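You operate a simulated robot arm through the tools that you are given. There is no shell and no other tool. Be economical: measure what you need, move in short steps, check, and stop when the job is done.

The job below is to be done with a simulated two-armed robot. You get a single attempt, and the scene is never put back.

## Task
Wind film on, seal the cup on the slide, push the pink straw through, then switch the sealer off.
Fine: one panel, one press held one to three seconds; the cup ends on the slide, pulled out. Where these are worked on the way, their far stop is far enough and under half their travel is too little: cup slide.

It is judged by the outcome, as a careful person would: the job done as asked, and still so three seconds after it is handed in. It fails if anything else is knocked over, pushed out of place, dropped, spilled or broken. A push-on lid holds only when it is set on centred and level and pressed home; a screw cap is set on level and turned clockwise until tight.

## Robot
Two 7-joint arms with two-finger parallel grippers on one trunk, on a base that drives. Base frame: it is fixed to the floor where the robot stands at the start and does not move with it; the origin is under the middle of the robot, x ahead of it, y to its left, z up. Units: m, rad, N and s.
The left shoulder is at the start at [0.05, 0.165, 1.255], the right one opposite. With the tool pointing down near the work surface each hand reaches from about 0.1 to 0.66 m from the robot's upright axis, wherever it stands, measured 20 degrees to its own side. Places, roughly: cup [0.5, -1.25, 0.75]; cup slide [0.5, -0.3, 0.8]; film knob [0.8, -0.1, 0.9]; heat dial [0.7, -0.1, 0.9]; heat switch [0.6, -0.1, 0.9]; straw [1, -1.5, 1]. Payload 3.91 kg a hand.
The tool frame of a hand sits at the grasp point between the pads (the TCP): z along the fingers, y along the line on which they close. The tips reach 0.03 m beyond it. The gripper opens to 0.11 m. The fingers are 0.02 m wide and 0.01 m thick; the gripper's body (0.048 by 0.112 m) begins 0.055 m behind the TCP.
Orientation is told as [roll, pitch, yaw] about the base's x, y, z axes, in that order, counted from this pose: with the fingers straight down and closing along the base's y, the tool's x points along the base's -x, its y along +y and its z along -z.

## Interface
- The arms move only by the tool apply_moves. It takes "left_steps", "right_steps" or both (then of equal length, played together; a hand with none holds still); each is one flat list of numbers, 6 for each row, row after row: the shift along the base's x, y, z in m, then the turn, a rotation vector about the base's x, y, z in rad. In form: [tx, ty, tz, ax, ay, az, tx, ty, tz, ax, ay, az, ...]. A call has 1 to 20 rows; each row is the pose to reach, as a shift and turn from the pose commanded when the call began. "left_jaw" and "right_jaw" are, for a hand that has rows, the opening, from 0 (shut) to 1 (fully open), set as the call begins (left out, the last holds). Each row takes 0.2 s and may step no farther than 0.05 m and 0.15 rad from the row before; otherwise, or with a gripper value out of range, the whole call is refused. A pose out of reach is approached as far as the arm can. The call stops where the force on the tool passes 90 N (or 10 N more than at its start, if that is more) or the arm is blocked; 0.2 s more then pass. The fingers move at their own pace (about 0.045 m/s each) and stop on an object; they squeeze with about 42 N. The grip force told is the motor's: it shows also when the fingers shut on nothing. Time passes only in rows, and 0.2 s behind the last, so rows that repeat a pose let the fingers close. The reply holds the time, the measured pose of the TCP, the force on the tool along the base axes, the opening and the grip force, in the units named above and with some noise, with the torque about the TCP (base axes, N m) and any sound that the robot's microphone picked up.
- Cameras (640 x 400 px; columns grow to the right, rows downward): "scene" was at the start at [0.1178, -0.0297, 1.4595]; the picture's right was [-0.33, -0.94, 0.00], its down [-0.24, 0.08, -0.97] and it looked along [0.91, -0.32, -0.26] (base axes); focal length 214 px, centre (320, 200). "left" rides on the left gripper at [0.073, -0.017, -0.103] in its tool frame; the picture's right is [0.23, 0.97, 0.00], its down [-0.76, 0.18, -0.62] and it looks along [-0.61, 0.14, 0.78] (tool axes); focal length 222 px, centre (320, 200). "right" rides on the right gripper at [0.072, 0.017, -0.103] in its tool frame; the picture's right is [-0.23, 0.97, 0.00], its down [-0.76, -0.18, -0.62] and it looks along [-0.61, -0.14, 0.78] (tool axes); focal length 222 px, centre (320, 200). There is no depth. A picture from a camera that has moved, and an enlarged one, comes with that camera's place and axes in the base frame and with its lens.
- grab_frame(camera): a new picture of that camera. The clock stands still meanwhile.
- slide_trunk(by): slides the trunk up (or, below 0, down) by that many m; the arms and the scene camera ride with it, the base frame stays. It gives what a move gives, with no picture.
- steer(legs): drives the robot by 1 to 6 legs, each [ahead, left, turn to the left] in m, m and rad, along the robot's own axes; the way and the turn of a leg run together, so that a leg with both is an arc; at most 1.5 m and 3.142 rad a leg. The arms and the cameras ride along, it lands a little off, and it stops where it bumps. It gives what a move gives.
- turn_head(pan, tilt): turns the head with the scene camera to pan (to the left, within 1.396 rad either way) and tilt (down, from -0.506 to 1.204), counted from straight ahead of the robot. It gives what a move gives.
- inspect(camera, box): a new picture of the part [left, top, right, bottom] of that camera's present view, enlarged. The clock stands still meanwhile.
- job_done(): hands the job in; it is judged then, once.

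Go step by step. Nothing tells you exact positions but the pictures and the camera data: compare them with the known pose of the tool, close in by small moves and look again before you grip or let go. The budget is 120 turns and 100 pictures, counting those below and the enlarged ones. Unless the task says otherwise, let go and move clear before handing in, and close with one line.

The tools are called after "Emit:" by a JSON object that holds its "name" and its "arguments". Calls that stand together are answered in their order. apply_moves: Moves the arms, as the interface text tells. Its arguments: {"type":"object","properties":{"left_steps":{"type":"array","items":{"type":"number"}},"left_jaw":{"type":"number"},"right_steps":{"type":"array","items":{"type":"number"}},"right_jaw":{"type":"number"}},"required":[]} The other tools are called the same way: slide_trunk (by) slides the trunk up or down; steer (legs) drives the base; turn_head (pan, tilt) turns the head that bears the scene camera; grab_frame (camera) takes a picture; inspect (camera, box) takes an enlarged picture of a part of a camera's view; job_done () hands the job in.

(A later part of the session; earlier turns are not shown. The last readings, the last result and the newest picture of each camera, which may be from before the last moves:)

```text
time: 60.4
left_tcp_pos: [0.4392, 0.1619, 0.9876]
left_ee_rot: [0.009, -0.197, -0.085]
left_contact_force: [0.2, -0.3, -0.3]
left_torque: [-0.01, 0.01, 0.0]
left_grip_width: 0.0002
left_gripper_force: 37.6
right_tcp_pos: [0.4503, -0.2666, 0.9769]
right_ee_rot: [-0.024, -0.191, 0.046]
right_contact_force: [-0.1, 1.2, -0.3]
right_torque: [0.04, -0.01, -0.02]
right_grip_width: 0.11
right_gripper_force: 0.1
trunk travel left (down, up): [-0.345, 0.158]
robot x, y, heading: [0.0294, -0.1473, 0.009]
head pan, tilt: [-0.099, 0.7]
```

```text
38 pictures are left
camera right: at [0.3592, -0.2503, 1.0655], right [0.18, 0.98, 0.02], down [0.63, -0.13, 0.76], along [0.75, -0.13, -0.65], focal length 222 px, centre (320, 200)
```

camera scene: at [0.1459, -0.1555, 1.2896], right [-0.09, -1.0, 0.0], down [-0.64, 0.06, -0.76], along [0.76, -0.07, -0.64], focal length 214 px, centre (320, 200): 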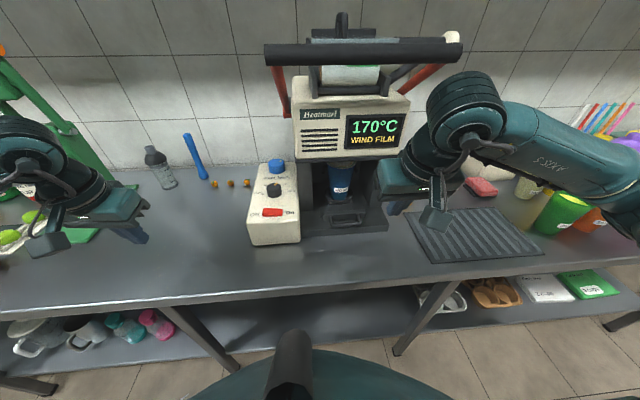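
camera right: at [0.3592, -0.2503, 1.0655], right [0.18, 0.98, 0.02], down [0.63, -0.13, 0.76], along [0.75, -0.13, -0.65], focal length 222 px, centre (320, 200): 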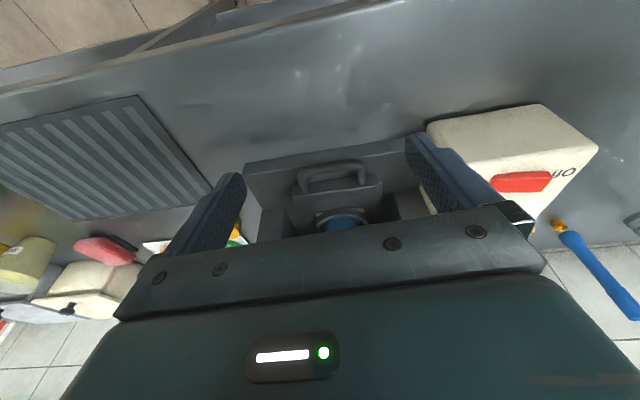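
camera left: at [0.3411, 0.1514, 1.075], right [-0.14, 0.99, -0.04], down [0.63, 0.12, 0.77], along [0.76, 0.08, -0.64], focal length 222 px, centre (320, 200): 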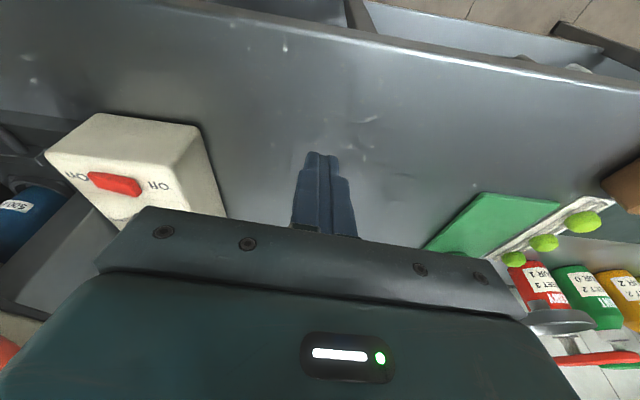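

I zoom on the loop to measure its outer width properly against the open fingers.

Emit:
{"name": "inspect", "arguments": {"camera": "right", "box": [230, 120, 430, 240]}}

```text
3.20 times, centred on (330, 180) of right
camera zoom: at [0.3592, -0.2503, 1.0655], right [0.18, 0.98, 0.02], down [0.63, -0.13, 0.76], along [0.75, -0.13, -0.65], focal length 711 px, centre (288, 264)
```

zoom: 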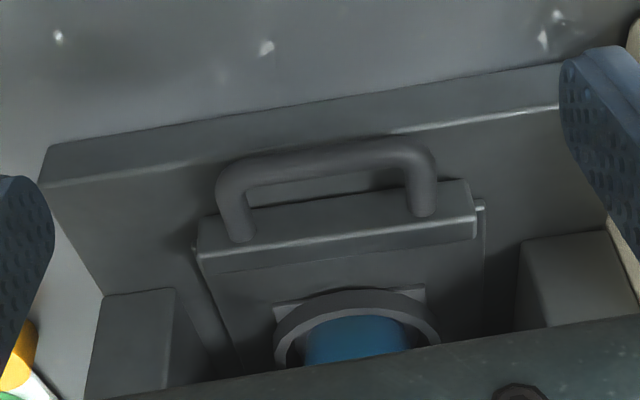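

The bar is at [0.570, -0.268, 0.827], outer loop width ~0.098 m, arms running back to x≈0.61. I straighten the hand and bring it just above with jaws fully open.

Emit:
{"name": "apply_moves", "arguments": {"right_jaw": 1.0, "right_steps": [0.03, 0, -0.01, 0.008, -0.036, -0.015, 0.06, 0, -0.03, 0.016, -0.072, -0.03, 0.09, -0.001, -0.05, 0.024, -0.109, -0.046, 0.116, -0.0014, -0.077, 0.024, -0.109, -0.046]}}

Emit:
{"name": "grab_frame", "arguments": {"camera": "right"}}

```text
time: 61.4
left_tcp_pos: [0.4379, 0.163, 0.986]
left_ee_rot: [0.009, -0.196, -0.084]
left_contact_force: [-0.3, -0.4, -0.1]
left_torque: [0.02, 0.0, -0.02]
left_grip_width: 0.0
left_gripper_force: 37.6
right_tcp_pos: [0.5653, -0.2676, 0.9009]
right_ee_rot: [-0.005, -0.302, -0.003]
right_contact_force: [0.0, 0.3, 0.8]
right_torque: [0.01, 0.0, 0.01]
right_grip_width: 0.11
right_gripper_force: 0.1
trunk travel left (down, up): [-0.345, 0.158]
robot x, y, heading: [0.0335, -0.1506, 0.009]
head pan, tilt: [-0.099, 0.7]
```

```text
36 pictures are left
camera right: at [0.4667, -0.2493, 0.9777], right [0.22, 0.97, 0.06], down [0.54, -0.18, 0.82], along [0.81, -0.15, -0.57], focal length 222 px, centre (320, 200)
```

right: 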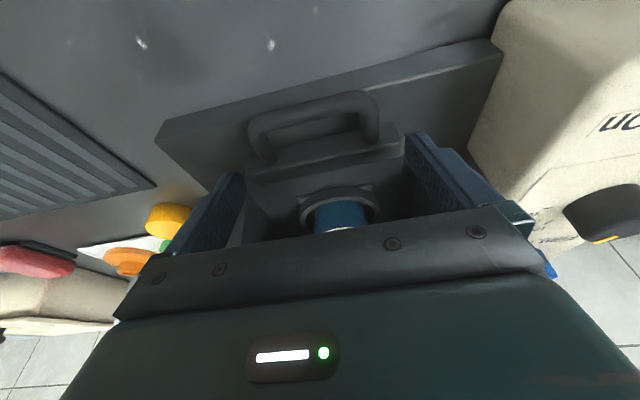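

The loop is centred between the fingers with ~4 mm to spare each side. I descend gently and squeeze.

Emit:
{"name": "apply_moves", "arguments": {"right_steps": [0.006, -0.0005, -0.02, 0, 0, 0, 0.012, -0.0005, -0.04, 0, 0, 0, 0.017, -0.0005, -0.054, 0, 0, 0]}}

Emit:
{"name": "grab_frame", "arguments": {"camera": "right"}}

```text
time: 62.0
left_tcp_pos: [0.4334, 0.1613, 0.9897]
left_ee_rot: [0.006, -0.205, -0.087]
left_contact_force: [-0.2, 0.2, 0.5]
left_torque: [-0.02, -0.04, -0.02]
left_grip_width: 0.0001
left_gripper_force: 37.9
right_tcp_pos: [0.5742, -0.265, 0.8867]
right_ee_rot: [0.0, -0.323, -0.004]
right_contact_force: [-38.5, -2.0, 46.1]
right_torque: [-2.41, 0.49, -2.43]
right_grip_width: 0.1101
right_gripper_force: 0.2
trunk travel left (down, up): [-0.345, 0.158]
robot x, y, heading: [0.0305, -0.1474, 0.005]
head pan, tilt: [-0.099, 0.7]
stopped in row 3 (right hand): the force on the tool passed its limit (the readings are from after the stop); the commanded pose is now the measured one
```

```text
35 pictures are left
camera right: at [0.4724, -0.2467, 0.9613], right [0.22, 0.97, 0.07], down [0.52, -0.18, 0.83], along [0.82, -0.14, -0.55], focal length 222 px, centre (320, 200)
```

right: 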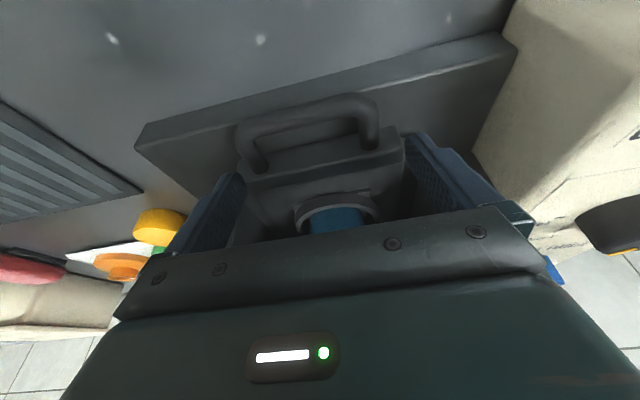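

One finger met the tunnel's side block, so squeezing from outside won't fit. I back up, close the fingers and go instead for hooking inside the loop (gap ≈0.577–0.608).

Emit:
{"name": "apply_moves", "arguments": {"right_jaw": 0.0, "right_steps": [-0.012, -0.001, 0.02, 0, 0, 0, -0.015, -0.003, 0.04, 0, 0.03, 0, -0.01, -0.003, 0.03, 0, 0.07, 0, -0.0007, -0.003, 0.0133, 0, 0.07, 0, -0.0007, -0.003, 0.0133, 0, 0.07, 0, -0.0007, -0.003, 0.0133, 0, 0.07, 0]}}

Emit:
{"name": "inspect", "arguments": {"camera": "right", "box": [200, 60, 440, 220]}}

```text
time: 63.4
left_tcp_pos: [0.4383, 0.161, 0.9865]
left_ee_rot: [0.008, -0.196, -0.087]
left_contact_force: [-0.8, 1.0, -0.4]
left_torque: [0.0, -0.01, -0.03]
left_grip_width: 0.0002
left_gripper_force: 37.4
right_tcp_pos: [0.578, -0.2696, 0.8879]
right_ee_rot: [0.0, -0.243, -0.002]
right_contact_force: [-0.9, -0.4, -0.7]
right_torque: [0.03, 0.01, -0.02]
right_grip_width: 0.0
right_gripper_force: 14.2
trunk travel left (down, up): [-0.345, 0.158]
robot x, y, heading: [0.0286, -0.1483, 0.005]
head pan, tilt: [-0.099, 0.7]
```

```text
2.50 times, centred on (320, 140) of right
camera zoom: at [0.4844, -0.252, 0.9712], right [0.22, 0.97, 0.06], down [0.59, -0.18, 0.79], along [0.78, -0.14, -0.61], focal length 555 px, centre (320, 350)
```

zoom: 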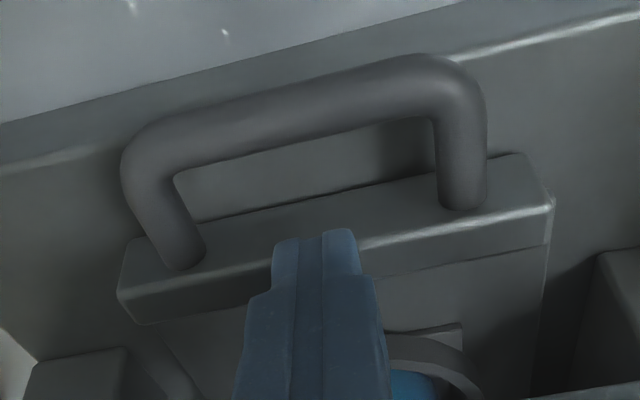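

The gap measures x≈0.573–0.605 at handle height, so I lower the closed fingers into it centred on 0.589.

Emit:
{"name": "apply_moves", "arguments": {"right_steps": [0.002, 0.001, -0.012, 0, 0, 0, 0.004, 0.001, -0.024, 0, 0, 0]}}

Emit:
{"name": "apply_moves", "arguments": {"right_steps": [0.0015, 0, -0.01, 0, 0, 0, 0.0025, 0, -0.018, 0, 0, 0]}}

Emit:
{"name": "inspect", "arguments": {"camera": "right", "box": [200, 60, 440, 220]}}

```text
time: 64.0
left_tcp_pos: [0.4336, 0.1588, 0.9895]
left_ee_rot: [0.008, -0.204, -0.093]
left_contact_force: [-1.0, 0.1, -0.3]
left_torque: [0.0, -0.02, -0.02]
left_grip_width: 0.0
left_gripper_force: 37.5
right_tcp_pos: [0.5806, -0.2693, 0.8897]
right_ee_rot: [0.009, -0.267, -0.004]
right_contact_force: [-36.2, -8.4, 45.3]
right_torque: [-0.41, 0.77, -0.17]
right_grip_width: 0.0001
right_gripper_force: 37.9
trunk travel left (down, up): [-0.345, 0.158]
robot x, y, heading: [0.0296, -0.1487, 0.002]
head pan, tilt: [-0.099, 0.7]
stopped in row 2 (right hand): the force on the tool passed its limit (the readings are from after the stop); the commanded pose is now the measured one
```

```text
time: 64.4
left_tcp_pos: [0.4328, 0.1581, 0.9884]
left_ee_rot: [0.008, -0.205, -0.093]
left_contact_force: [0.0, -0.2, 0.1]
left_torque: [-0.03, -0.01, 0.04]
left_grip_width: 0.0
left_gripper_force: 37.6
right_tcp_pos: [0.5817, -0.2689, 0.8882]
right_ee_rot: [0.013, -0.277, -0.004]
right_contact_force: [-32.7, -6.3, 36.5]
right_torque: [-0.32, 0.85, -0.18]
right_grip_width: 0.0
right_gripper_force: 38.1
trunk travel left (down, up): [-0.345, 0.158]
robot x, y, heading: [0.0275, -0.1509, 0.005]
head pan, tilt: [-0.099, 0.7]
stopped in row 1 (right hand): the force on the tool passed its limit (the readings are from after the stop); the commanded pose is now the measured one
```

```text
2.50 times, centred on (320, 140) of right
camera zoom: at [0.4843, -0.2517, 0.9687], right [0.22, 0.97, 0.07], down [0.56, -0.19, 0.81], along [0.8, -0.14, -0.59], focal length 555 px, centre (320, 350)
```

zoom: 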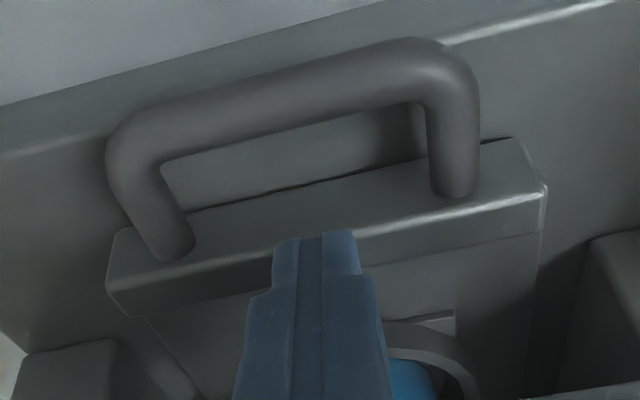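

The contacts reveal the lip's top edge is at z≈0.86, x≈0.587, which puts the handle at z≈0.845 and its bar at x≈0.554 (consistent with the push). So the outside squeeze works if I stay further back; I back up, open and re-aim.

Emit:
{"name": "apply_moves", "arguments": {"right_jaw": 1.0, "right_steps": [-0.015, 0, 0.02, 0, 0, 0, -0.02, 0.001, 0.03, 0, 0.06, 0, -0.02, 0.002, 0.03, 0, 0.127, 0, -0.0197, 0.002, 0.02, 0, 0.127, 0, -0.0197, 0.002, 0.012, 0, 0.127, 0, -0.0197, 0.002, 0.012, 0, 0.127, 0]}}

Emit:
{"name": "grab_frame", "arguments": {"camera": "right"}}

```text
time: 65.8
left_tcp_pos: [0.4375, 0.1593, 0.9869]
left_ee_rot: [0.009, -0.198, -0.09]
left_contact_force: [-0.5, -1.1, -0.7]
left_torque: [0.01, -0.02, 0.02]
left_grip_width: 0.0
left_gripper_force: 37.7
right_tcp_pos: [0.5681, -0.2663, 0.8913]
right_ee_rot: [0.006, -0.142, -0.006]
right_contact_force: [0.1, 0.1, -0.4]
right_torque: [-0.02, -0.02, -0.02]
right_grip_width: 0.1099
right_gripper_force: 0.0
trunk travel left (down, up): [-0.345, 0.158]
robot x, y, heading: [0.0334, -0.1497, 0.006]
head pan, tilt: [-0.099, 0.7]
```

```text
32 pictures are left
camera right: at [0.4821, -0.2497, 0.9838], right [0.23, 0.97, 0.04], down [0.67, -0.19, 0.72], along [0.71, -0.14, -0.69], focal length 222 px, centre (320, 200)
```

right: 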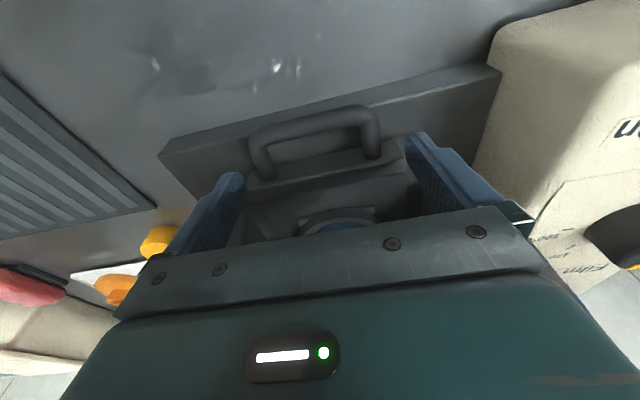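

Now straight down to handle height, checking force.

Emit:
{"name": "apply_moves", "arguments": {"right_steps": [-0.001, -0.001, -0.012, 0, 0, 0, -0.002, -0.001, -0.024, 0, 0, 0, -0.002, -0.001, -0.034, 0, 0, 0]}}

Emit:
{"name": "inspect", "arguments": {"camera": "right", "box": [180, 60, 460, 240]}}

```text
time: 66.6
left_tcp_pos: [0.4363, 0.1585, 0.9877]
left_ee_rot: [0.009, -0.198, -0.091]
left_contact_force: [0.5, 1.1, 0.7]
left_torque: [-0.06, 0.0, 0.04]
left_grip_width: 0.0
left_gripper_force: 37.6
right_tcp_pos: [0.5647, -0.2689, 0.8615]
right_ee_rot: [0.007, -0.147, -0.004]
right_contact_force: [-4.0, -1.6, 17.8]
right_torque: [-1.08, 0.22, -0.31]
right_grip_width: 0.1098
right_gripper_force: 0.1
trunk travel left (down, up): [-0.345, 0.158]
robot x, y, heading: [0.031, -0.1494, 0.001]
head pan, tilt: [-0.099, 0.7]
```

```text
2.22 times, centred on (320, 150) of right
camera zoom: at [0.4791, -0.2515, 0.9537], right [0.23, 0.97, 0.04], down [0.66, -0.19, 0.73], along [0.72, -0.14, -0.68], focal length 494 px, centre (320, 311)
```

zoom: 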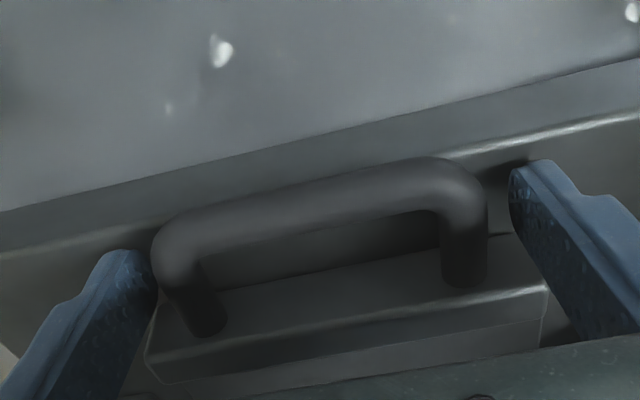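

Fingers straddle the handle; the left one rubs it slightly, so I shift 3 mm and close.

Emit:
{"name": "apply_moves", "arguments": {"right_jaw": 0.0, "right_steps": [0, -0.003, 0.003, 0, 0, 0, 0, -0.003, 0.002, 0, 0, 0, 0, -0.003, 0.002, 0, 0, 0, 0, -0.003, 0.002, 0, 0, 0]}}

```text
time: 67.6
left_tcp_pos: [0.4376, 0.16, 0.9869]
left_ee_rot: [0.009, -0.198, -0.091]
left_contact_force: [-0.7, -0.1, -0.5]
left_torque: [-0.02, 0.03, 0.0]
left_grip_width: 0.0002
left_gripper_force: 38.0
right_tcp_pos: [0.5653, -0.2684, 0.8617]
right_ee_rot: [0.011, -0.148, -0.001]
right_contact_force: [2.9, 7.9, 16.0]
right_torque: [-0.04, 0.14, 0.75]
right_grip_width: 0.0918
right_gripper_force: 45.7
trunk travel left (down, up): [-0.345, 0.158]
robot x, y, heading: [0.0326, -0.1456, 0.006]
head pan, tilt: [-0.099, 0.7]
```

Gripped the handle (92 mm, 46 N). Pulling the slide out gently.

Emit:
{"name": "apply_moves", "arguments": {"right_steps": [-0.01, 0, 0, 0, 0, 0, -0.02, 0, 0, 0, 0, 0, -0.03, 0, 0, 0, 0, 0, -0.045, 0, 0, 0, 0, 0, -0.06, 0, 0, 0, 0, 0]}}

Emit:
{"name": "grab_frame", "arguments": {"camera": "right"}}

```text
time: 68.8
left_tcp_pos: [0.4364, 0.1599, 0.986]
left_ee_rot: [0.008, -0.198, -0.091]
left_contact_force: [-0.2, 0.2, -0.4]
left_torque: [-0.02, -0.01, 0.01]
left_grip_width: 0.0002
left_gripper_force: 37.8
right_tcp_pos: [0.5043, -0.27, 0.8624]
right_ee_rot: [0.009, -0.142, -0.006]
right_contact_force: [-0.7, 14.3, 14.8]
right_torque: [0.69, 0.09, 0.68]
right_grip_width: 0.0919
right_gripper_force: 44.6
trunk travel left (down, up): [-0.345, 0.158]
robot x, y, heading: [0.0328, -0.1485, 0.005]
head pan, tilt: [-0.099, 0.7]
```

```text
30 pictures are left
camera right: at [0.4183, -0.2525, 0.9542], right [0.23, 0.97, 0.04], down [0.66, -0.19, 0.72], along [0.71, -0.14, -0.69], focal length 222 px, centre (320, 200)
```

right: 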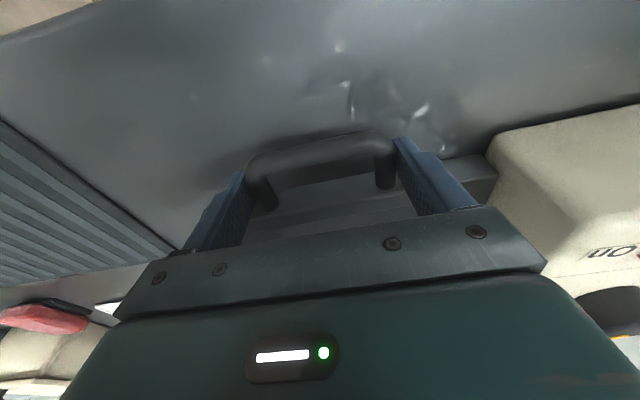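

The slide follows. I pull it all the way out.

Emit:
{"name": "apply_moves", "arguments": {"right_steps": [-0.015, 0, 0, 0, 0, 0, -0.03, 0, 0, 0, 0, 0, -0.045, 0, 0, 0, 0, 0, -0.06, 0, 0, 0, 0, 0, -0.075, 0, 0, 0, 0, 0, -0.09, 0, 0, 0, 0, 0, -0.105, 0, 0, 0, 0, 0, -0.12, 0, 0, 0, 0, 0, -0.13, 0, 0, 0, 0, 0, -0.14, 0, 0, 0, 0, 0, -0.15, 0, 0, 0, 0, 0]}}

Emit:
{"name": "grab_frame", "arguments": {"camera": "scene"}}

```text
time: 71.2
left_tcp_pos: [0.4393, 0.16, 0.9839]
left_ee_rot: [0.007, -0.194, -0.092]
left_contact_force: [0.4, -0.1, 0.5]
left_torque: [0.04, -0.01, 0.02]
left_grip_width: 0.0
left_gripper_force: 38.0
right_tcp_pos: [0.359, -0.2692, 0.8608]
right_ee_rot: [0.009, -0.146, -0.009]
right_contact_force: [25.3, 16.8, 0.5]
right_torque: [0.23, -0.36, 0.12]
right_grip_width: 0.0918
right_gripper_force: 44.9
trunk travel left (down, up): [-0.345, 0.158]
robot x, y, heading: [0.0309, -0.1452, 0.006]
head pan, tilt: [-0.099, 0.7]
```

```text
29 pictures are left
camera scene: at [0.1461, -0.1553, 1.2892], right [-0.1, -1.0, 0.0], down [-0.64, 0.06, -0.76], along [0.76, -0.07, -0.65], focal length 214 px, centre (320, 200)
```

scene: 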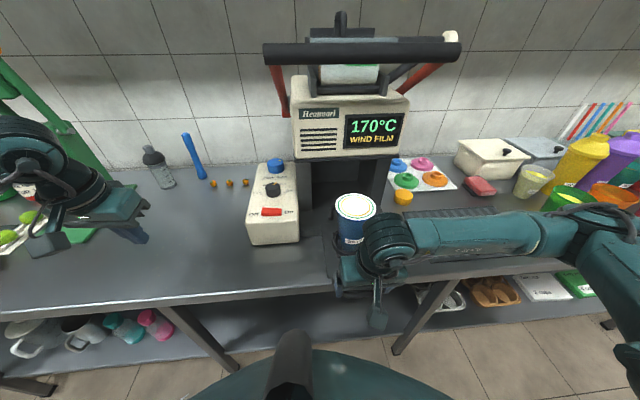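

The cup is sealed with film and the slide is at its out stop. I release, lift the right hand clear and look toward the straws.

Emit:
{"name": "apply_moves", "arguments": {"right_jaw": 1.0, "right_steps": [0.002, 0, 0, 0, 0, 0, 0.002, 0, 0, 0, 0, 0, 0.002, 0, 0.03, 0, 0, 0, 0, 0, 0.07, 0, 0, 0, 0, -0.02, 0.11, 0, 0.05, 0, 0, -0.06, 0.15, 0, 0.1, 0, 0, -0.1, 0.19, 0, 0.14, 0, 0, -0.14, 0.22, 0, 0.14, 0, 0, -0.18, 0.24, 0, 0.14, 0]}}

Emit:
{"name": "turn_head", "arguments": {"pan": -0.85, "tilt": 0.45}}

Emit:
{"name": "grab_frame", "arguments": {"camera": "scene"}}

```text
refused: row 6 steps farther than a row can; nothing moved
```

```text
time: 72.3
left_tcp_pos: [0.4386, 0.1589, 0.9851]
left_ee_rot: [0.008, -0.194, -0.091]
left_contact_force: [0.7, 0.0, -0.7]
left_torque: [-0.04, 0.02, -0.01]
left_grip_width: 0.0
left_gripper_force: 37.5
right_tcp_pos: [0.3586, -0.2689, 0.8599]
right_ee_rot: [0.008, -0.145, -0.005]
right_contact_force: [24.9, 10.8, 0.1]
right_torque: [0.34, -0.42, 0.27]
right_grip_width: 0.0915
right_gripper_force: 44.6
trunk travel left (down, up): [-0.345, 0.158]
robot x, y, heading: [0.0322, -0.1466, 0.001]
head pan, tilt: [-0.85, 0.45]
```

```text
28 pictures are left
camera scene: at [0.1223, -0.2163, 1.3116], right [-0.75, -0.66, 0.0], down [-0.29, 0.33, -0.9], along [0.6, -0.67, -0.44], focal length 214 px, centre (320, 200)
```

scene: 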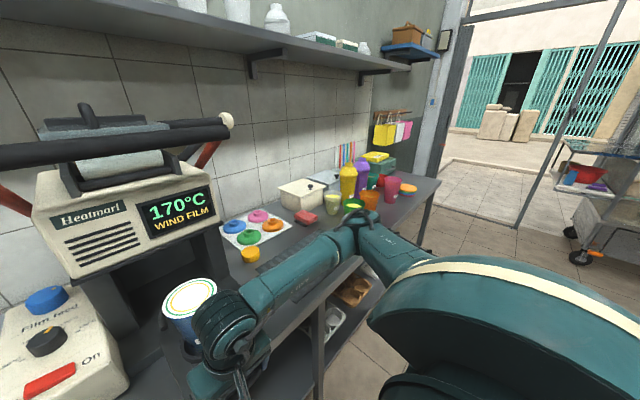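

The straws are at the back right by the wall. I release the handle with smaller steps and zoom on the straws.

Emit:
{"name": "apply_moves", "arguments": {"right_jaw": 1.0, "right_steps": [0.002, 0, 0, 0, 0, 0, 0.002, 0, 0, 0, 0, 0, 0.002, 0, 0.03, 0, 0, 0, 0, 0, 0.07, 0, 0, 0, 0, -0.01, 0.11, 0, 0.05, 0, 0, -0.03, 0.15, 0, 0.1, 0, 0, -0.06, 0.18, 0, 0.14, 0, 0, -0.09, 0.2, 0, 0.14, 0, 0, -0.12, 0.21, 0, 0.14, 0]}}

Emit:
{"name": "inspect", "arguments": {"camera": "scene", "box": [270, 110, 450, 230]}}

```text
time: 74.3
left_tcp_pos: [0.4376, 0.1579, 0.9874]
left_ee_rot: [0.009, -0.199, -0.092]
left_contact_force: [0.4, 0.3, 0.2]
left_torque: [0.03, -0.03, 0.03]
left_grip_width: 0.0
left_gripper_force: 37.3
right_tcp_pos: [0.3542, -0.3922, 1.0731]
right_ee_rot: [0.007, -0.001, -0.004]
right_contact_force: [0.4, 0.6, 0.2]
right_torque: [-0.01, -0.03, 0.01]
right_grip_width: 0.1097
right_gripper_force: 0.2
trunk travel left (down, up): [-0.345, 0.158]
robot x, y, heading: [0.0294, -0.1498, 0.003]
head pan, tilt: [-0.85, 0.45]
```

```text
3.33 times, centred on (360, 170) of scene
camera zoom: at [0.1196, -0.2177, 1.3117], right [-0.75, -0.66, 0.0], down [-0.29, 0.33, -0.9], along [0.6, -0.67, -0.44], focal length 715 px, centre (187, 300)
```

zoom: 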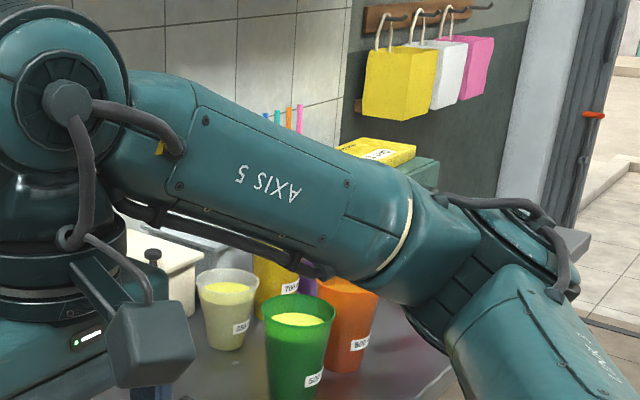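

I back off first so the hands clear the cup, then drive right towards the straws.

Emit:
{"name": "steer", "arguments": {"legs": [[-0.17, 0, 0], [0, -0.85, 0]]}}

Emit:
{"name": "turn_head", "arguments": {"pan": -0.2, "tilt": 0.35}}

Emit:
{"name": "grab_frame", "arguments": {"camera": "scene"}}

```text
time: 79.9
left_tcp_pos: [0.2685, -0.6852, 0.9864]
left_ee_rot: [0.009, -0.197, -0.076]
left_contact_force: [-0.4, 0.5, -0.1]
left_torque: [-0.01, 0.05, -0.03]
left_grip_width: 0.0
left_gripper_force: 37.5
right_tcp_pos: [0.1971, -1.2361, 1.0715]
right_ee_rot: [0.007, -0.001, 0.013]
right_contact_force: [-0.2, 0.1, 0.3]
right_torque: [0.01, 0.0, 0.03]
right_grip_width: 0.11
right_gripper_force: 0.0
trunk travel left (down, up): [-0.345, 0.158]
robot x, y, heading: [-0.1345, -1.0016, 0.019]
head pan, tilt: [-0.85, 0.45]
```

```text
time: 80.9
left_tcp_pos: [0.2691, -0.6852, 0.9867]
left_ee_rot: [0.009, -0.197, -0.074]
left_contact_force: [1.2, 0.9, -0.6]
left_torque: [-0.01, -0.01, 0.02]
left_grip_width: 0.0
left_gripper_force: 38.3
right_tcp_pos: [0.1962, -1.2375, 1.0723]
right_ee_rot: [0.007, -0.002, 0.014]
right_contact_force: [0.5, 0.2, 0.8]
right_torque: [0.01, -0.02, -0.01]
right_grip_width: 0.1097
right_gripper_force: 0.0
trunk travel left (down, up): [-0.345, 0.158]
robot x, y, heading: [-0.1355, -1.0016, 0.023]
head pan, tilt: [-0.201, 0.351]
```

```text
26 pictures are left
camera scene: at [-0.0124, -1.0154, 1.3209], right [-0.18, -0.98, 0.0], down [-0.34, 0.06, -0.94], along [0.92, -0.17, -0.34], focal length 214 px, centre (320, 200)
```

scene: 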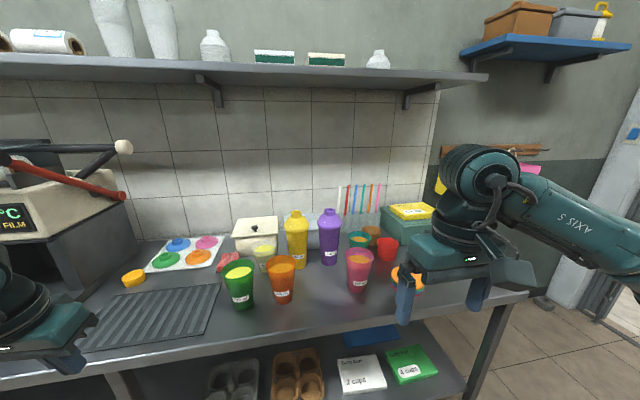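

The straws stand in a row by the wall, the pink one rightmost. Zooming in.

Emit:
{"name": "inspect", "arguments": {"camera": "scene", "box": [300, 160, 420, 280]}}

```text
3.33 times, centred on (360, 220) of scene
camera zoom: at [-0.0124, -1.0154, 1.3209], right [-0.18, -0.98, 0.0], down [-0.34, 0.06, -0.94], along [0.92, -0.17, -0.34], focal length 715 px, centre (187, 133)
```

zoom: 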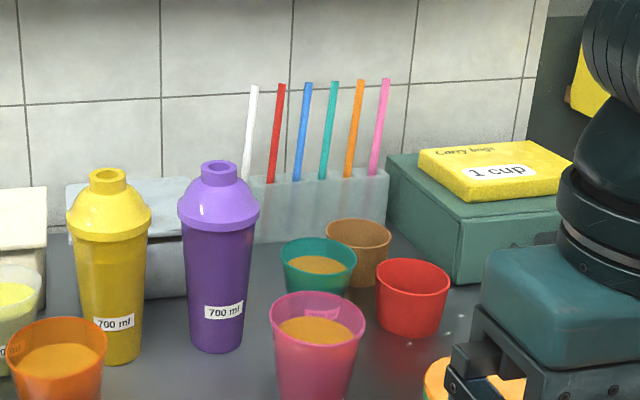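

The pink straw stands at about [0.93, -1.485], sticking out from z≈0.89 to 1.035. I raise and tuck the left hand, then position the base in front of the straws.

Emit:
{"name": "apply_moves", "arguments": {"left_steps": [-0.02, 0, 0.03, 0, 0, 0, -0.04, 0, 0.06, 0, 0, 0, -0.06, 0, 0.09, 0, 0, 0, -0.07, 0, 0.12, 0, 0, 0, -0.07, 0, 0.15, 0, 0, 0], "right_steps": [0, 0, 0.02, 0, 0, 0, 0, 0, 0.03, 0, 0, 0, 0, 0, 0.03, 0, 0, 0, 0, 0, 0.03, 0, 0, 0, 0, 0, 0.03, 0, 0, 0]}}

Emit:
{"name": "steer", "arguments": {"legs": [[0, -0.25, -0.023], [0.22, 0, 0]]}}

Emit:
{"name": "apply_moves", "arguments": {"right_jaw": 0.32, "right_steps": [0.01, 0, 0, 0, -0.14, 0, 0.03, 0, 0, 0, -0.28, 0, 0.05, 0, 0, 0, -0.42, 0, 0.07, 0, 0, 0, -0.56, 0, 0.09, 0, 0, 0, -0.7, 0, 0.11, 0, 0, 0, -0.84, 0, 0.13, 0, 0, 0, -0.98, 0, 0.15, 0, 0, 0, -1.12, 0, 0.17, 0, 0, 0, -1.26, 0, 0.19, 0, 0, 0, -1.4, 0, 0.21, 0, 0, 0, -1.52, 0]}}

Emit:
{"name": "grab_frame", "arguments": {"camera": "right"}}

Emit:
{"name": "grab_frame", "arguments": {"camera": "scene"}}

```text
time: 82.1
left_tcp_pos: [0.1986, -0.6841, 1.1373]
left_ee_rot: [0.009, -0.198, -0.073]
left_contact_force: [0.0, 0.3, 0.0]
left_torque: [0.0, -0.02, 0.01]
left_grip_width: 0.0002
left_gripper_force: 37.8
right_tcp_pos: [0.1958, -1.2382, 1.103]
right_ee_rot: [0.006, -0.001, 0.015]
right_contact_force: [-1.0, 0.5, 0.1]
right_torque: [0.0, 0.01, -0.03]
right_grip_width: 0.11
right_gripper_force: 0.1
trunk travel left (down, up): [-0.345, 0.158]
robot x, y, heading: [-0.1388, -1.0019, 0.021]
head pan, tilt: [-0.201, 0.351]
```

```text
time: 85.2
left_tcp_pos: [0.4296, -0.9387, 1.1364]
left_ee_rot: [0.008, -0.197, -0.1]
left_contact_force: [0.1, 0.1, 0.0]
left_torque: [0.0, -0.02, -0.01]
left_grip_width: 0.0
left_gripper_force: 37.0
right_tcp_pos: [0.4122, -1.4909, 1.1032]
right_ee_rot: [0.006, -0.001, -0.013]
right_contact_force: [1.2, -0.1, -0.7]
right_torque: [-0.02, -0.04, 0.0]
right_grip_width: 0.1102
right_gripper_force: 0.1
trunk travel left (down, up): [-0.345, 0.158]
robot x, y, heading: [0.0878, -1.2459, -0.003]
head pan, tilt: [-0.201, 0.351]
```

```text
time: 87.6
left_tcp_pos: [0.4304, -0.9384, 1.1371]
left_ee_rot: [0.008, -0.197, -0.102]
left_contact_force: [0.3, 0.0, 0.0]
left_torque: [0.01, -0.04, 0.0]
left_grip_width: 0.0
left_gripper_force: 37.4
right_tcp_pos: [0.5965, -1.4937, 1.1038]
right_ee_rot: [0.086, -1.368, -0.049]
right_contact_force: [0.7, 0.3, -0.6]
right_torque: [-0.03, -0.03, 0.01]
right_grip_width: 0.0351
right_gripper_force: 0.0
right hand out of reach, approached as far as the arm can: row 10, 11
trunk travel left (down, up): [-0.345, 0.158]
robot x, y, heading: [0.086, -1.2447, -0.008]
head pan, tilt: [-0.201, 0.351]
```

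```text
24 pictures are left
camera right: at [0.4804, -1.4791, 1.0552], right [0.01, 0.97, 0.24], down [-0.45, -0.21, 0.87], along [0.89, -0.12, 0.43], focal length 222 px, centre (320, 200)
```

right: 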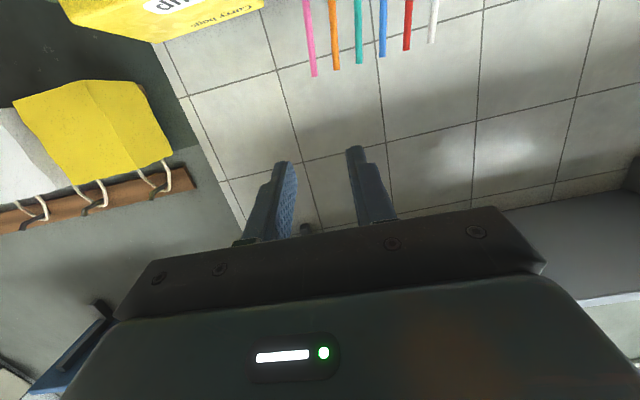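

```text
23 pictures are left
camera scene: at [0.2091, -1.2646, 1.321], right [-0.21, -0.98, 0.0], down [-0.34, 0.07, -0.94], along [0.92, -0.19, -0.34], focal length 214 px, centre (320, 200)
```

scene: 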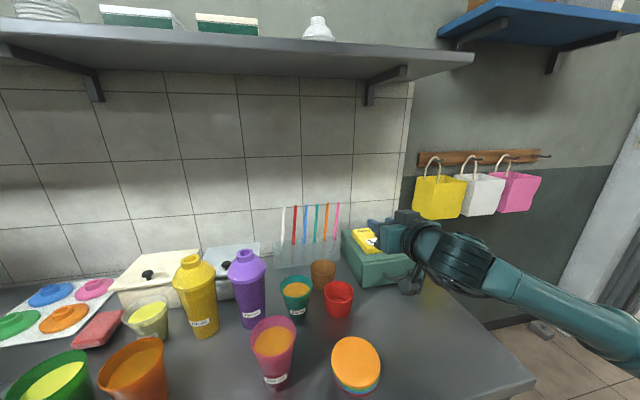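

Triangulation puts the pink straw's top at [0.952, -1.489, 1.028], vertical. I bring the right hand forward above that height first.

Emit:
{"name": "apply_moves", "arguments": {"right_jaw": 0.35, "right_steps": [0.04, 0.001, -0.01, 0, 0, 0, 0.08, 0.002, -0.02, 0, 0, 0, 0.12, 0.003, -0.03, 0, 0, 0, 0.16, 0.004, -0.04, 0, 0, 0, 0.2, 0.005, -0.05, 0, 0, 0, 0.24, 0.005, -0.065, 0, 0, 0, 0.26, 0.005, -0.08, 0, 0, 0]}}

Emit:
{"name": "grab_frame", "arguments": {"camera": "right"}}

```text
time: 89.2
left_tcp_pos: [0.4298, -0.9365, 1.1362]
left_ee_rot: [0.006, -0.199, -0.101]
left_contact_force: [0.3, 0.5, 0.3]
left_torque: [0.02, 0.01, 0.01]
left_grip_width: 0.0
left_gripper_force: 37.9
right_tcp_pos: [0.8554, -1.5132, 1.0178]
right_ee_rot: [0.082, -1.365, -0.04]
right_contact_force: [0.4, -0.5, -0.4]
right_torque: [-0.01, -0.04, -0.03]
right_grip_width: 0.0383
right_gripper_force: 0.1
right hand out of reach, approached as far as the arm can: row 2, 3, 4, 5, 6, 7
trunk travel left (down, up): [-0.345, 0.158]
robot x, y, heading: [0.0874, -1.2454, -0.008]
head pan, tilt: [-0.201, 0.351]
```

```text
22 pictures are left
camera right: at [0.7382, -1.4994, 0.9689], right [0.01, 0.97, 0.24], down [-0.45, -0.21, 0.87], along [0.9, -0.11, 0.43], focal length 222 px, centre (320, 200)
```

right: 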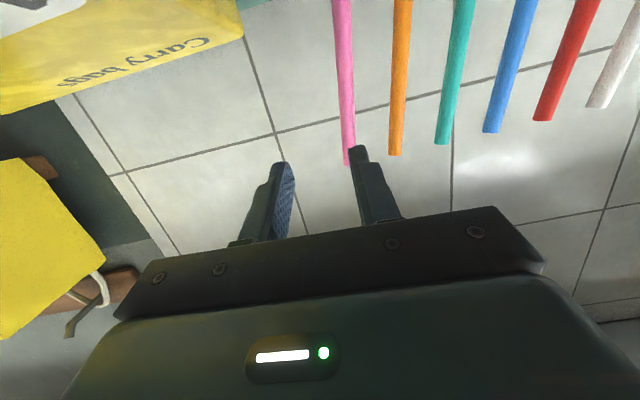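

The straw is at y≈-1.490 and my hand at -1.513, near its reach limit. I pull the hand back a bit, shift it in y, and drive the base 5 cm nearer.

Emit:
{"name": "apply_moves", "arguments": {"right_steps": [-0.03, 0.01, 0, 0, 0, 0, -0.06, 0.023, -0.005, 0, 0, 0]}}

Emit:
{"name": "steer", "arguments": {"legs": [[0.05, 0, 0.008]]}}

Emit:
{"name": "grab_frame", "arguments": {"camera": "right"}}

```text
time: 89.8
left_tcp_pos: [0.4292, -0.9394, 1.1374]
left_ee_rot: [0.008, -0.197, -0.102]
left_contact_force: [-0.3, -0.5, -0.8]
left_torque: [0.03, -0.02, -0.03]
left_grip_width: 0.0001
left_gripper_force: 37.3
right_tcp_pos: [0.8525, -1.5141, 1.0178]
right_ee_rot: [0.09, -1.364, -0.048]
right_contact_force: [0.0, 0.5, 0.6]
right_torque: [0.0, 0.02, 0.0]
right_grip_width: 0.0385
right_gripper_force: 0.0
right hand out of reach, approached as far as the arm can: row 1, 2
trunk travel left (down, up): [-0.345, 0.158]
robot x, y, heading: [0.0877, -1.2453, -0.007]
head pan, tilt: [-0.201, 0.351]
```

```text
time: 90.7
left_tcp_pos: [0.4757, -0.9367, 1.1379]
left_ee_rot: [0.009, -0.198, -0.094]
left_contact_force: [0.5, -0.3, -0.2]
left_torque: [0.01, 0.03, -0.02]
left_grip_width: 0.0
left_gripper_force: 37.4
right_tcp_pos: [0.9038, -1.5074, 1.0184]
right_ee_rot: [0.093, -1.363, -0.043]
right_contact_force: [-20.4, 2.8, -4.1]
right_torque: [-0.03, 0.25, 0.54]
right_grip_width: 0.04
right_gripper_force: 1.3
trunk travel left (down, up): [-0.345, 0.158]
robot x, y, heading: [0.1388, -1.2428, 0.003]
head pan, tilt: [-0.201, 0.351]
```

```text
21 pictures are left
camera right: at [0.7878, -1.4948, 0.9696], right [0.0, 0.97, 0.24], down [-0.44, -0.22, 0.87], along [0.9, -0.11, 0.43], focal length 222 px, centre (320, 200)
```

right: 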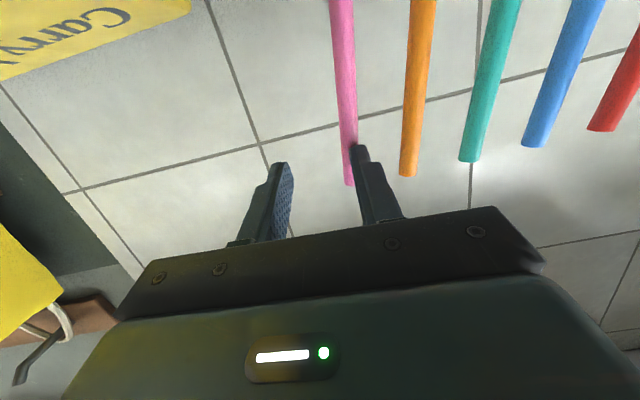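

A finger is pressing the straw lightly. I back the hand off straight.

Emit:
{"name": "apply_moves", "arguments": {"right_steps": [-0.02, 0, 0.005, 0, 0, 0, -0.05, 0, 0.01, 0, 0, 0, -0.08, 0, 0.01, 0, 0, 0]}}

Emit:
{"name": "grab_frame", "arguments": {"camera": "scene"}}

```text
time: 91.5
left_tcp_pos: [0.4774, -0.9366, 1.1377]
left_ee_rot: [0.009, -0.197, -0.093]
left_contact_force: [-0.8, 0.7, -0.6]
left_torque: [0.01, 0.0, -0.01]
left_grip_width: 0.0001
left_gripper_force: 37.5
right_tcp_pos: [0.8628, -1.525, 1.0109]
right_ee_rot: [0.093, -1.36, -0.041]
right_contact_force: [-1.0, -0.3, -0.2]
right_torque: [0.0, 0.0, 0.03]
right_grip_width: 0.0387
right_gripper_force: 0.1
right hand out of reach, approached as far as the arm can: row 1, 2, 3
trunk travel left (down, up): [-0.345, 0.158]
robot x, y, heading: [0.141, -1.2489, -0.003]
head pan, tilt: [-0.201, 0.351]
```

```text
20 pictures are left
camera scene: at [0.2594, -1.2639, 1.321], right [-0.2, -0.98, 0.0], down [-0.34, 0.07, -0.94], along [0.92, -0.19, -0.34], focal length 214 px, centre (320, 200)
```

scene: 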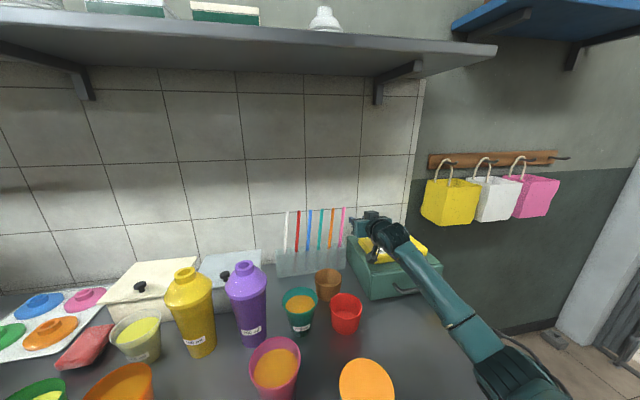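

The straw is unharmed. The arm comes in from the right, so I let the fingers point a bit leftward (yaw +0.35), which suits the wrist; the straw can be gripped from any heading.

Emit:
{"name": "apply_moves", "arguments": {"right_steps": [-0.01, 0.005, 0.005, 0, 0, 0.12, -0.02, 0.01, 0.01, 0, 0, 0.24, -0.02, 0.015, 0.01, 0, 0, 0.35, -0.02, 0.03, 0.005, 0, 0, 0.35]}}

Emit:
{"name": "grab_frame", "arguments": {"camera": "right"}}

```text
time: 92.5
left_tcp_pos: [0.4782, -0.9367, 1.1375]
left_ee_rot: [0.009, -0.197, -0.094]
left_contact_force: [-0.4, 0.6, 0.0]
left_torque: [0.01, 0.02, 0.01]
left_grip_width: 0.0001
left_gripper_force: 36.9
right_tcp_pos: [0.8446, -1.494, 1.0177]
right_ee_rot: [0.09, -1.362, 0.308]
right_contact_force: [0.0, 0.5, 0.1]
right_torque: [0.0, -0.04, 0.0]
right_grip_width: 0.0383
right_gripper_force: 0.1
trunk travel left (down, up): [-0.345, 0.158]
robot x, y, heading: [0.1372, -1.2439, -0.002]
head pan, tilt: [-0.201, 0.351]
```

```text
19 pictures are left
camera right: at [0.7301, -1.522, 0.9693], right [-0.33, 0.91, 0.24], down [-0.34, -0.35, 0.87], along [0.88, 0.21, 0.43], focal length 222 px, centre (320, 200)
```

right: 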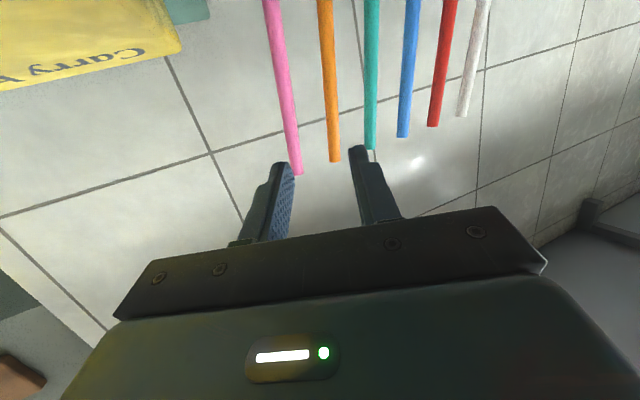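

The arm is now unrestricted; the straw at grip height is about [0.952, -1.482, 1.01]. I line up, then advance along the finger direction.

Emit:
{"name": "apply_moves", "arguments": {"right_steps": [0.0, -0.022, 0.015, 0, 0, 0, 0.03, -0.012, 0.009, 0, 0, 0, 0.06, -0.003, 0.003, 0, 0, 0]}}

Emit:
{"name": "grab_frame", "arguments": {"camera": "right"}}

```text
time: 93.3
left_tcp_pos: [0.4783, -0.9362, 1.1369]
left_ee_rot: [0.009, -0.197, -0.093]
left_contact_force: [-0.2, -0.2, 0.6]
left_torque: [0.03, 0.0, 0.01]
left_grip_width: 0.0001
left_gripper_force: 37.6
right_tcp_pos: [0.9035, -1.4987, 1.0259]
right_ee_rot: [0.12, -1.372, 0.279]
right_contact_force: [-0.6, -1.5, -3.3]
right_torque: [0.11, -0.25, 0.1]
right_grip_width: 0.0388
right_gripper_force: 0.5
trunk travel left (down, up): [-0.345, 0.158]
robot x, y, heading: [0.138, -1.2466, 0.001]
head pan, tilt: [-0.201, 0.351]
```

```text
18 pictures are left
camera right: at [0.7909, -1.5254, 0.9766], right [-0.33, 0.91, 0.25], down [-0.35, -0.36, 0.87], along [0.88, 0.2, 0.44], focal length 222 px, centre (320, 200)
```

right: 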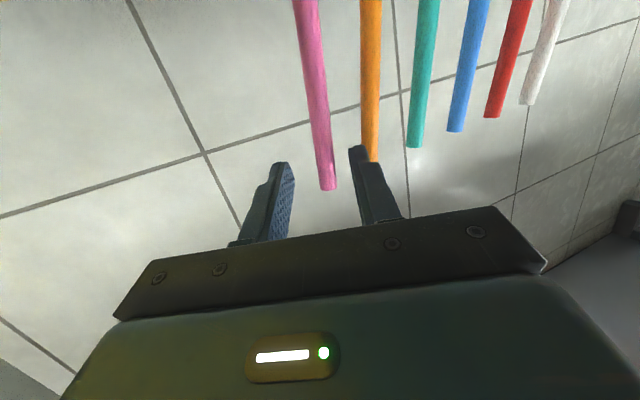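

The straw is entering between the fingers, slightly left of centre. I advance the last bit with a small y correction and close.

Emit:
{"name": "apply_moves", "arguments": {"right_steps": [0.0, 0.006, 0, 0, 0, 0, 0.02, 0.013, -0.004, 0, 0, 0, 0.037, 0.019, -0.008, 0, 0, 0]}}

Emit:
{"name": "apply_moves", "arguments": {"right_jaw": 0.0, "right_steps": [0, 0, 0, 0, 0, 0, 0, 0, 0, 0, 0, 0, 0, 0, 0, 0, 0, 0, 0, 0, 0, 0, 0, 0]}}

Emit:
{"name": "grab_frame", "arguments": {"camera": "right"}}

```text
time: 94.1
left_tcp_pos: [0.478, -0.9362, 1.1374]
left_ee_rot: [0.008, -0.197, -0.093]
left_contact_force: [0.0, -0.3, -0.9]
left_torque: [-0.01, 0.04, 0.02]
left_grip_width: 0.0
left_gripper_force: 37.4
right_tcp_pos: [0.9396, -1.4783, 1.0125]
right_ee_rot: [0.092, -1.363, 0.309]
right_contact_force: [-1.3, -0.5, 0.3]
right_torque: [-0.02, -0.01, -0.02]
right_grip_width: 0.0385
right_gripper_force: 0.0
trunk travel left (down, up): [-0.345, 0.158]
robot x, y, heading: [0.1379, -1.2431, 0.004]
head pan, tilt: [-0.201, 0.351]
```

```text
time: 95.1
left_tcp_pos: [0.4763, -0.9364, 1.1364]
left_ee_rot: [0.008, -0.196, -0.093]
left_contact_force: [0.1, -0.3, -0.3]
left_torque: [-0.01, 0.0, 0.0]
left_grip_width: 0.0
left_gripper_force: 37.5
right_tcp_pos: [0.9393, -1.4763, 1.0118]
right_ee_rot: [0.107, -1.361, 0.294]
right_contact_force: [-1.0, 4.2, -0.7]
right_torque: [0.82, 0.17, -0.11]
right_grip_width: 0.0016
right_gripper_force: 41.1
trunk travel left (down, up): [-0.345, 0.158]
robot x, y, heading: [0.138, -1.2473, 0.004]
head pan, tilt: [-0.201, 0.351]
```

```text
17 pictures are left
camera right: at [0.825, -1.5044, 0.9643], right [-0.33, 0.91, 0.24], down [-0.34, -0.36, 0.87], along [0.88, 0.21, 0.43], focal length 222 px, centre (320, 200)
```

right: 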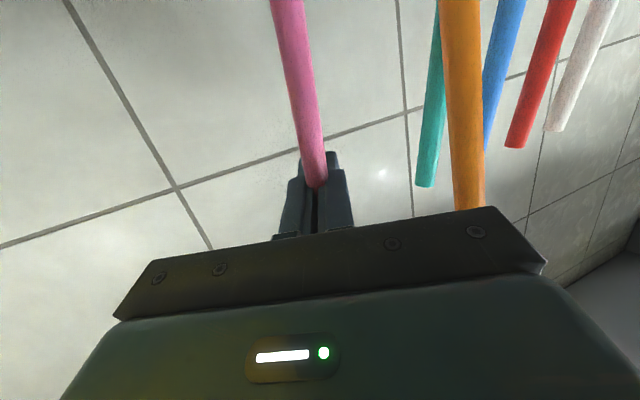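

The fingers closed to 1.6 mm with force 41 N, and the straw appears at the fingertips; I need to check whether it is actually held.

Emit:
{"name": "inspect", "arguments": {"camera": "right", "box": [240, 80, 400, 240]}}

Emit:
{"name": "inspect", "arguments": {"camera": "scene", "box": [270, 180, 430, 300]}}

```text
2.50 times, centred on (320, 160) of right
camera zoom: at [0.825, -1.5044, 0.9643], right [-0.33, 0.91, 0.24], down [-0.34, -0.36, 0.87], along [0.88, 0.21, 0.43], focal length 555 px, centre (320, 300)
```

zoom: 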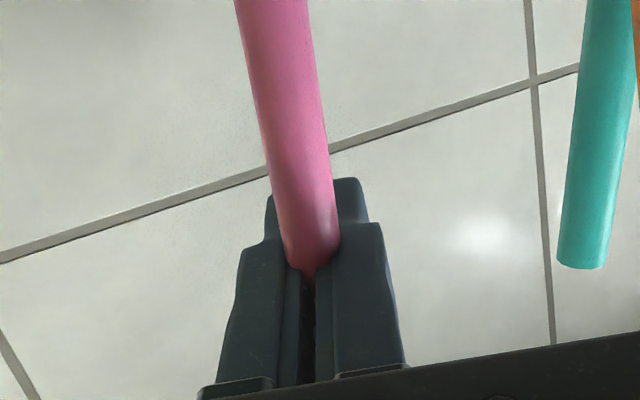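

```text
3.33 times, centred on (350, 240) of scene
camera zoom: at [0.2592, -1.2635, 1.321], right [-0.2, -0.98, 0.0], down [-0.34, 0.07, -0.94], along [0.92, -0.19, -0.34], focal length 715 px, centre (220, 67)
```

zoom: 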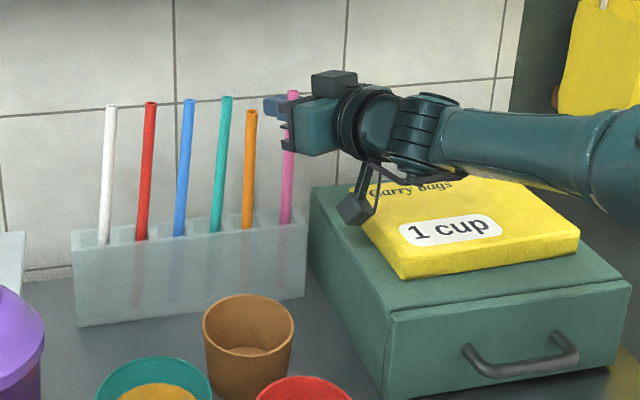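

The pink straw is held, its top sticking out above the fingers. I lift it straight up out of the holder, then retreat.

Emit:
{"name": "apply_moves", "arguments": {"right_steps": [0, 0, 0.02, 0, 0, 0, 0, 0, 0.05, 0, 0, 0, 0, 0, 0.08, 0, 0, 0, 0, 0, 0.11, 0, 0, 0, 0, 0, 0.14, 0, 0, 0, 0, 0, 0.17, 0, 0, 0, 0, 0, 0.2, 0, 0, 0]}}

Emit:
{"name": "grab_frame", "arguments": {"camera": "scene"}}

```text
time: 96.7
left_tcp_pos: [0.4771, -0.9362, 1.1378]
left_ee_rot: [0.01, -0.197, -0.095]
left_contact_force: [0.0, 0.2, -1.3]
left_torque: [0.0, 0.0, -0.01]
left_grip_width: 0.0001
left_gripper_force: 37.6
right_tcp_pos: [0.9401, -1.4767, 1.2121]
right_ee_rot: [0.087, -1.361, 0.309]
right_contact_force: [-0.1, 0.4, 0.0]
right_torque: [0.03, -0.02, 0.01]
right_grip_width: 0.005
right_gripper_force: 42.3
trunk travel left (down, up): [-0.345, 0.158]
robot x, y, heading: [0.1375, -1.2479, -0.0]
head pan, tilt: [-0.201, 0.351]
```

```text
14 pictures are left
camera scene: at [0.2591, -1.2638, 1.321], right [-0.2, -0.98, 0.0], down [-0.34, 0.07, -0.94], along [0.92, -0.19, -0.34], focal length 214 px, centre (320, 200)
```

scene: 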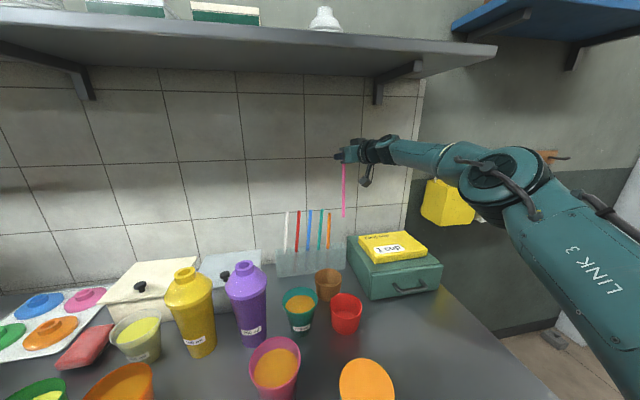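

The straw hangs vertically with about 0.2 m below the grip. I drive back clear of the table items and then left to the sealer, keeping this arm posture.

Emit:
{"name": "steer", "arguments": {"legs": [[-0.5, 0, 0], [0, 1.21, 0]]}}

Emit:
{"name": "turn_head", "arguments": {"pan": -0.25, "tilt": 0.35}}

Emit:
{"name": "grab_frame", "arguments": {"camera": "scene"}}

```text
time: 105.5
left_tcp_pos: [-0.025, 0.2979, 1.1377]
left_ee_rot: [0.008, -0.198, -0.083]
left_contact_force: [-0.7, -0.1, -0.4]
left_torque: [-0.02, -0.01, 0.03]
left_grip_width: 0.0
left_gripper_force: 37.0
right_tcp_pos: [0.443, -0.2389, 1.2103]
right_ee_rot: [0.092, -1.361, 0.318]
right_contact_force: [-0.5, -0.2, -0.5]
right_torque: [0.02, 0.01, -0.06]
right_grip_width: 0.0048
right_gripper_force: 42.1
trunk travel left (down, up): [-0.345, 0.158]
robot x, y, heading: [-0.3605, -0.0158, 0.015]
head pan, tilt: [-0.201, 0.351]
```

```text
time: 106.1
left_tcp_pos: [-0.0251, 0.2967, 1.1371]
left_ee_rot: [0.009, -0.197, -0.082]
left_contact_force: [0.0, -0.2, 0.1]
left_torque: [0.0, -0.02, 0.02]
left_grip_width: 0.0001
left_gripper_force: 37.0
right_tcp_pos: [0.4437, -0.2387, 1.2118]
right_ee_rot: [0.091, -1.363, 0.317]
right_contact_force: [-0.9, 0.2, -0.4]
right_torque: [-0.03, 0.01, 0.0]
right_grip_width: 0.0049
right_gripper_force: 41.8
trunk travel left (down, up): [-0.345, 0.158]
robot x, y, heading: [-0.359, -0.0193, 0.014]
head pan, tilt: [-0.25, 0.351]
```

```text
13 pictures are left
camera scene: at [-0.2403, -0.0373, 1.3209], right [-0.24, -0.97, 0.0], down [-0.33, 0.08, -0.94], along [0.91, -0.22, -0.34], focal length 214 px, centre (320, 200)
```

scene: 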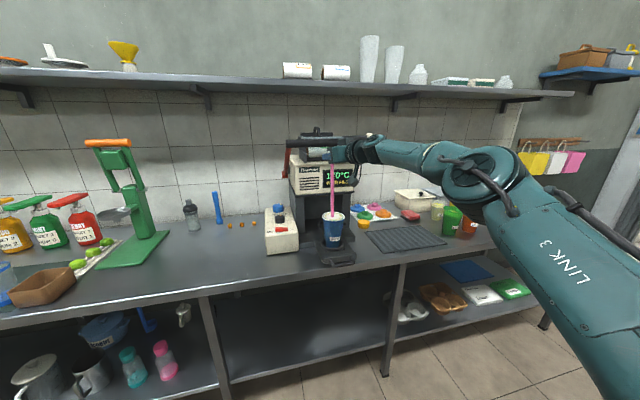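

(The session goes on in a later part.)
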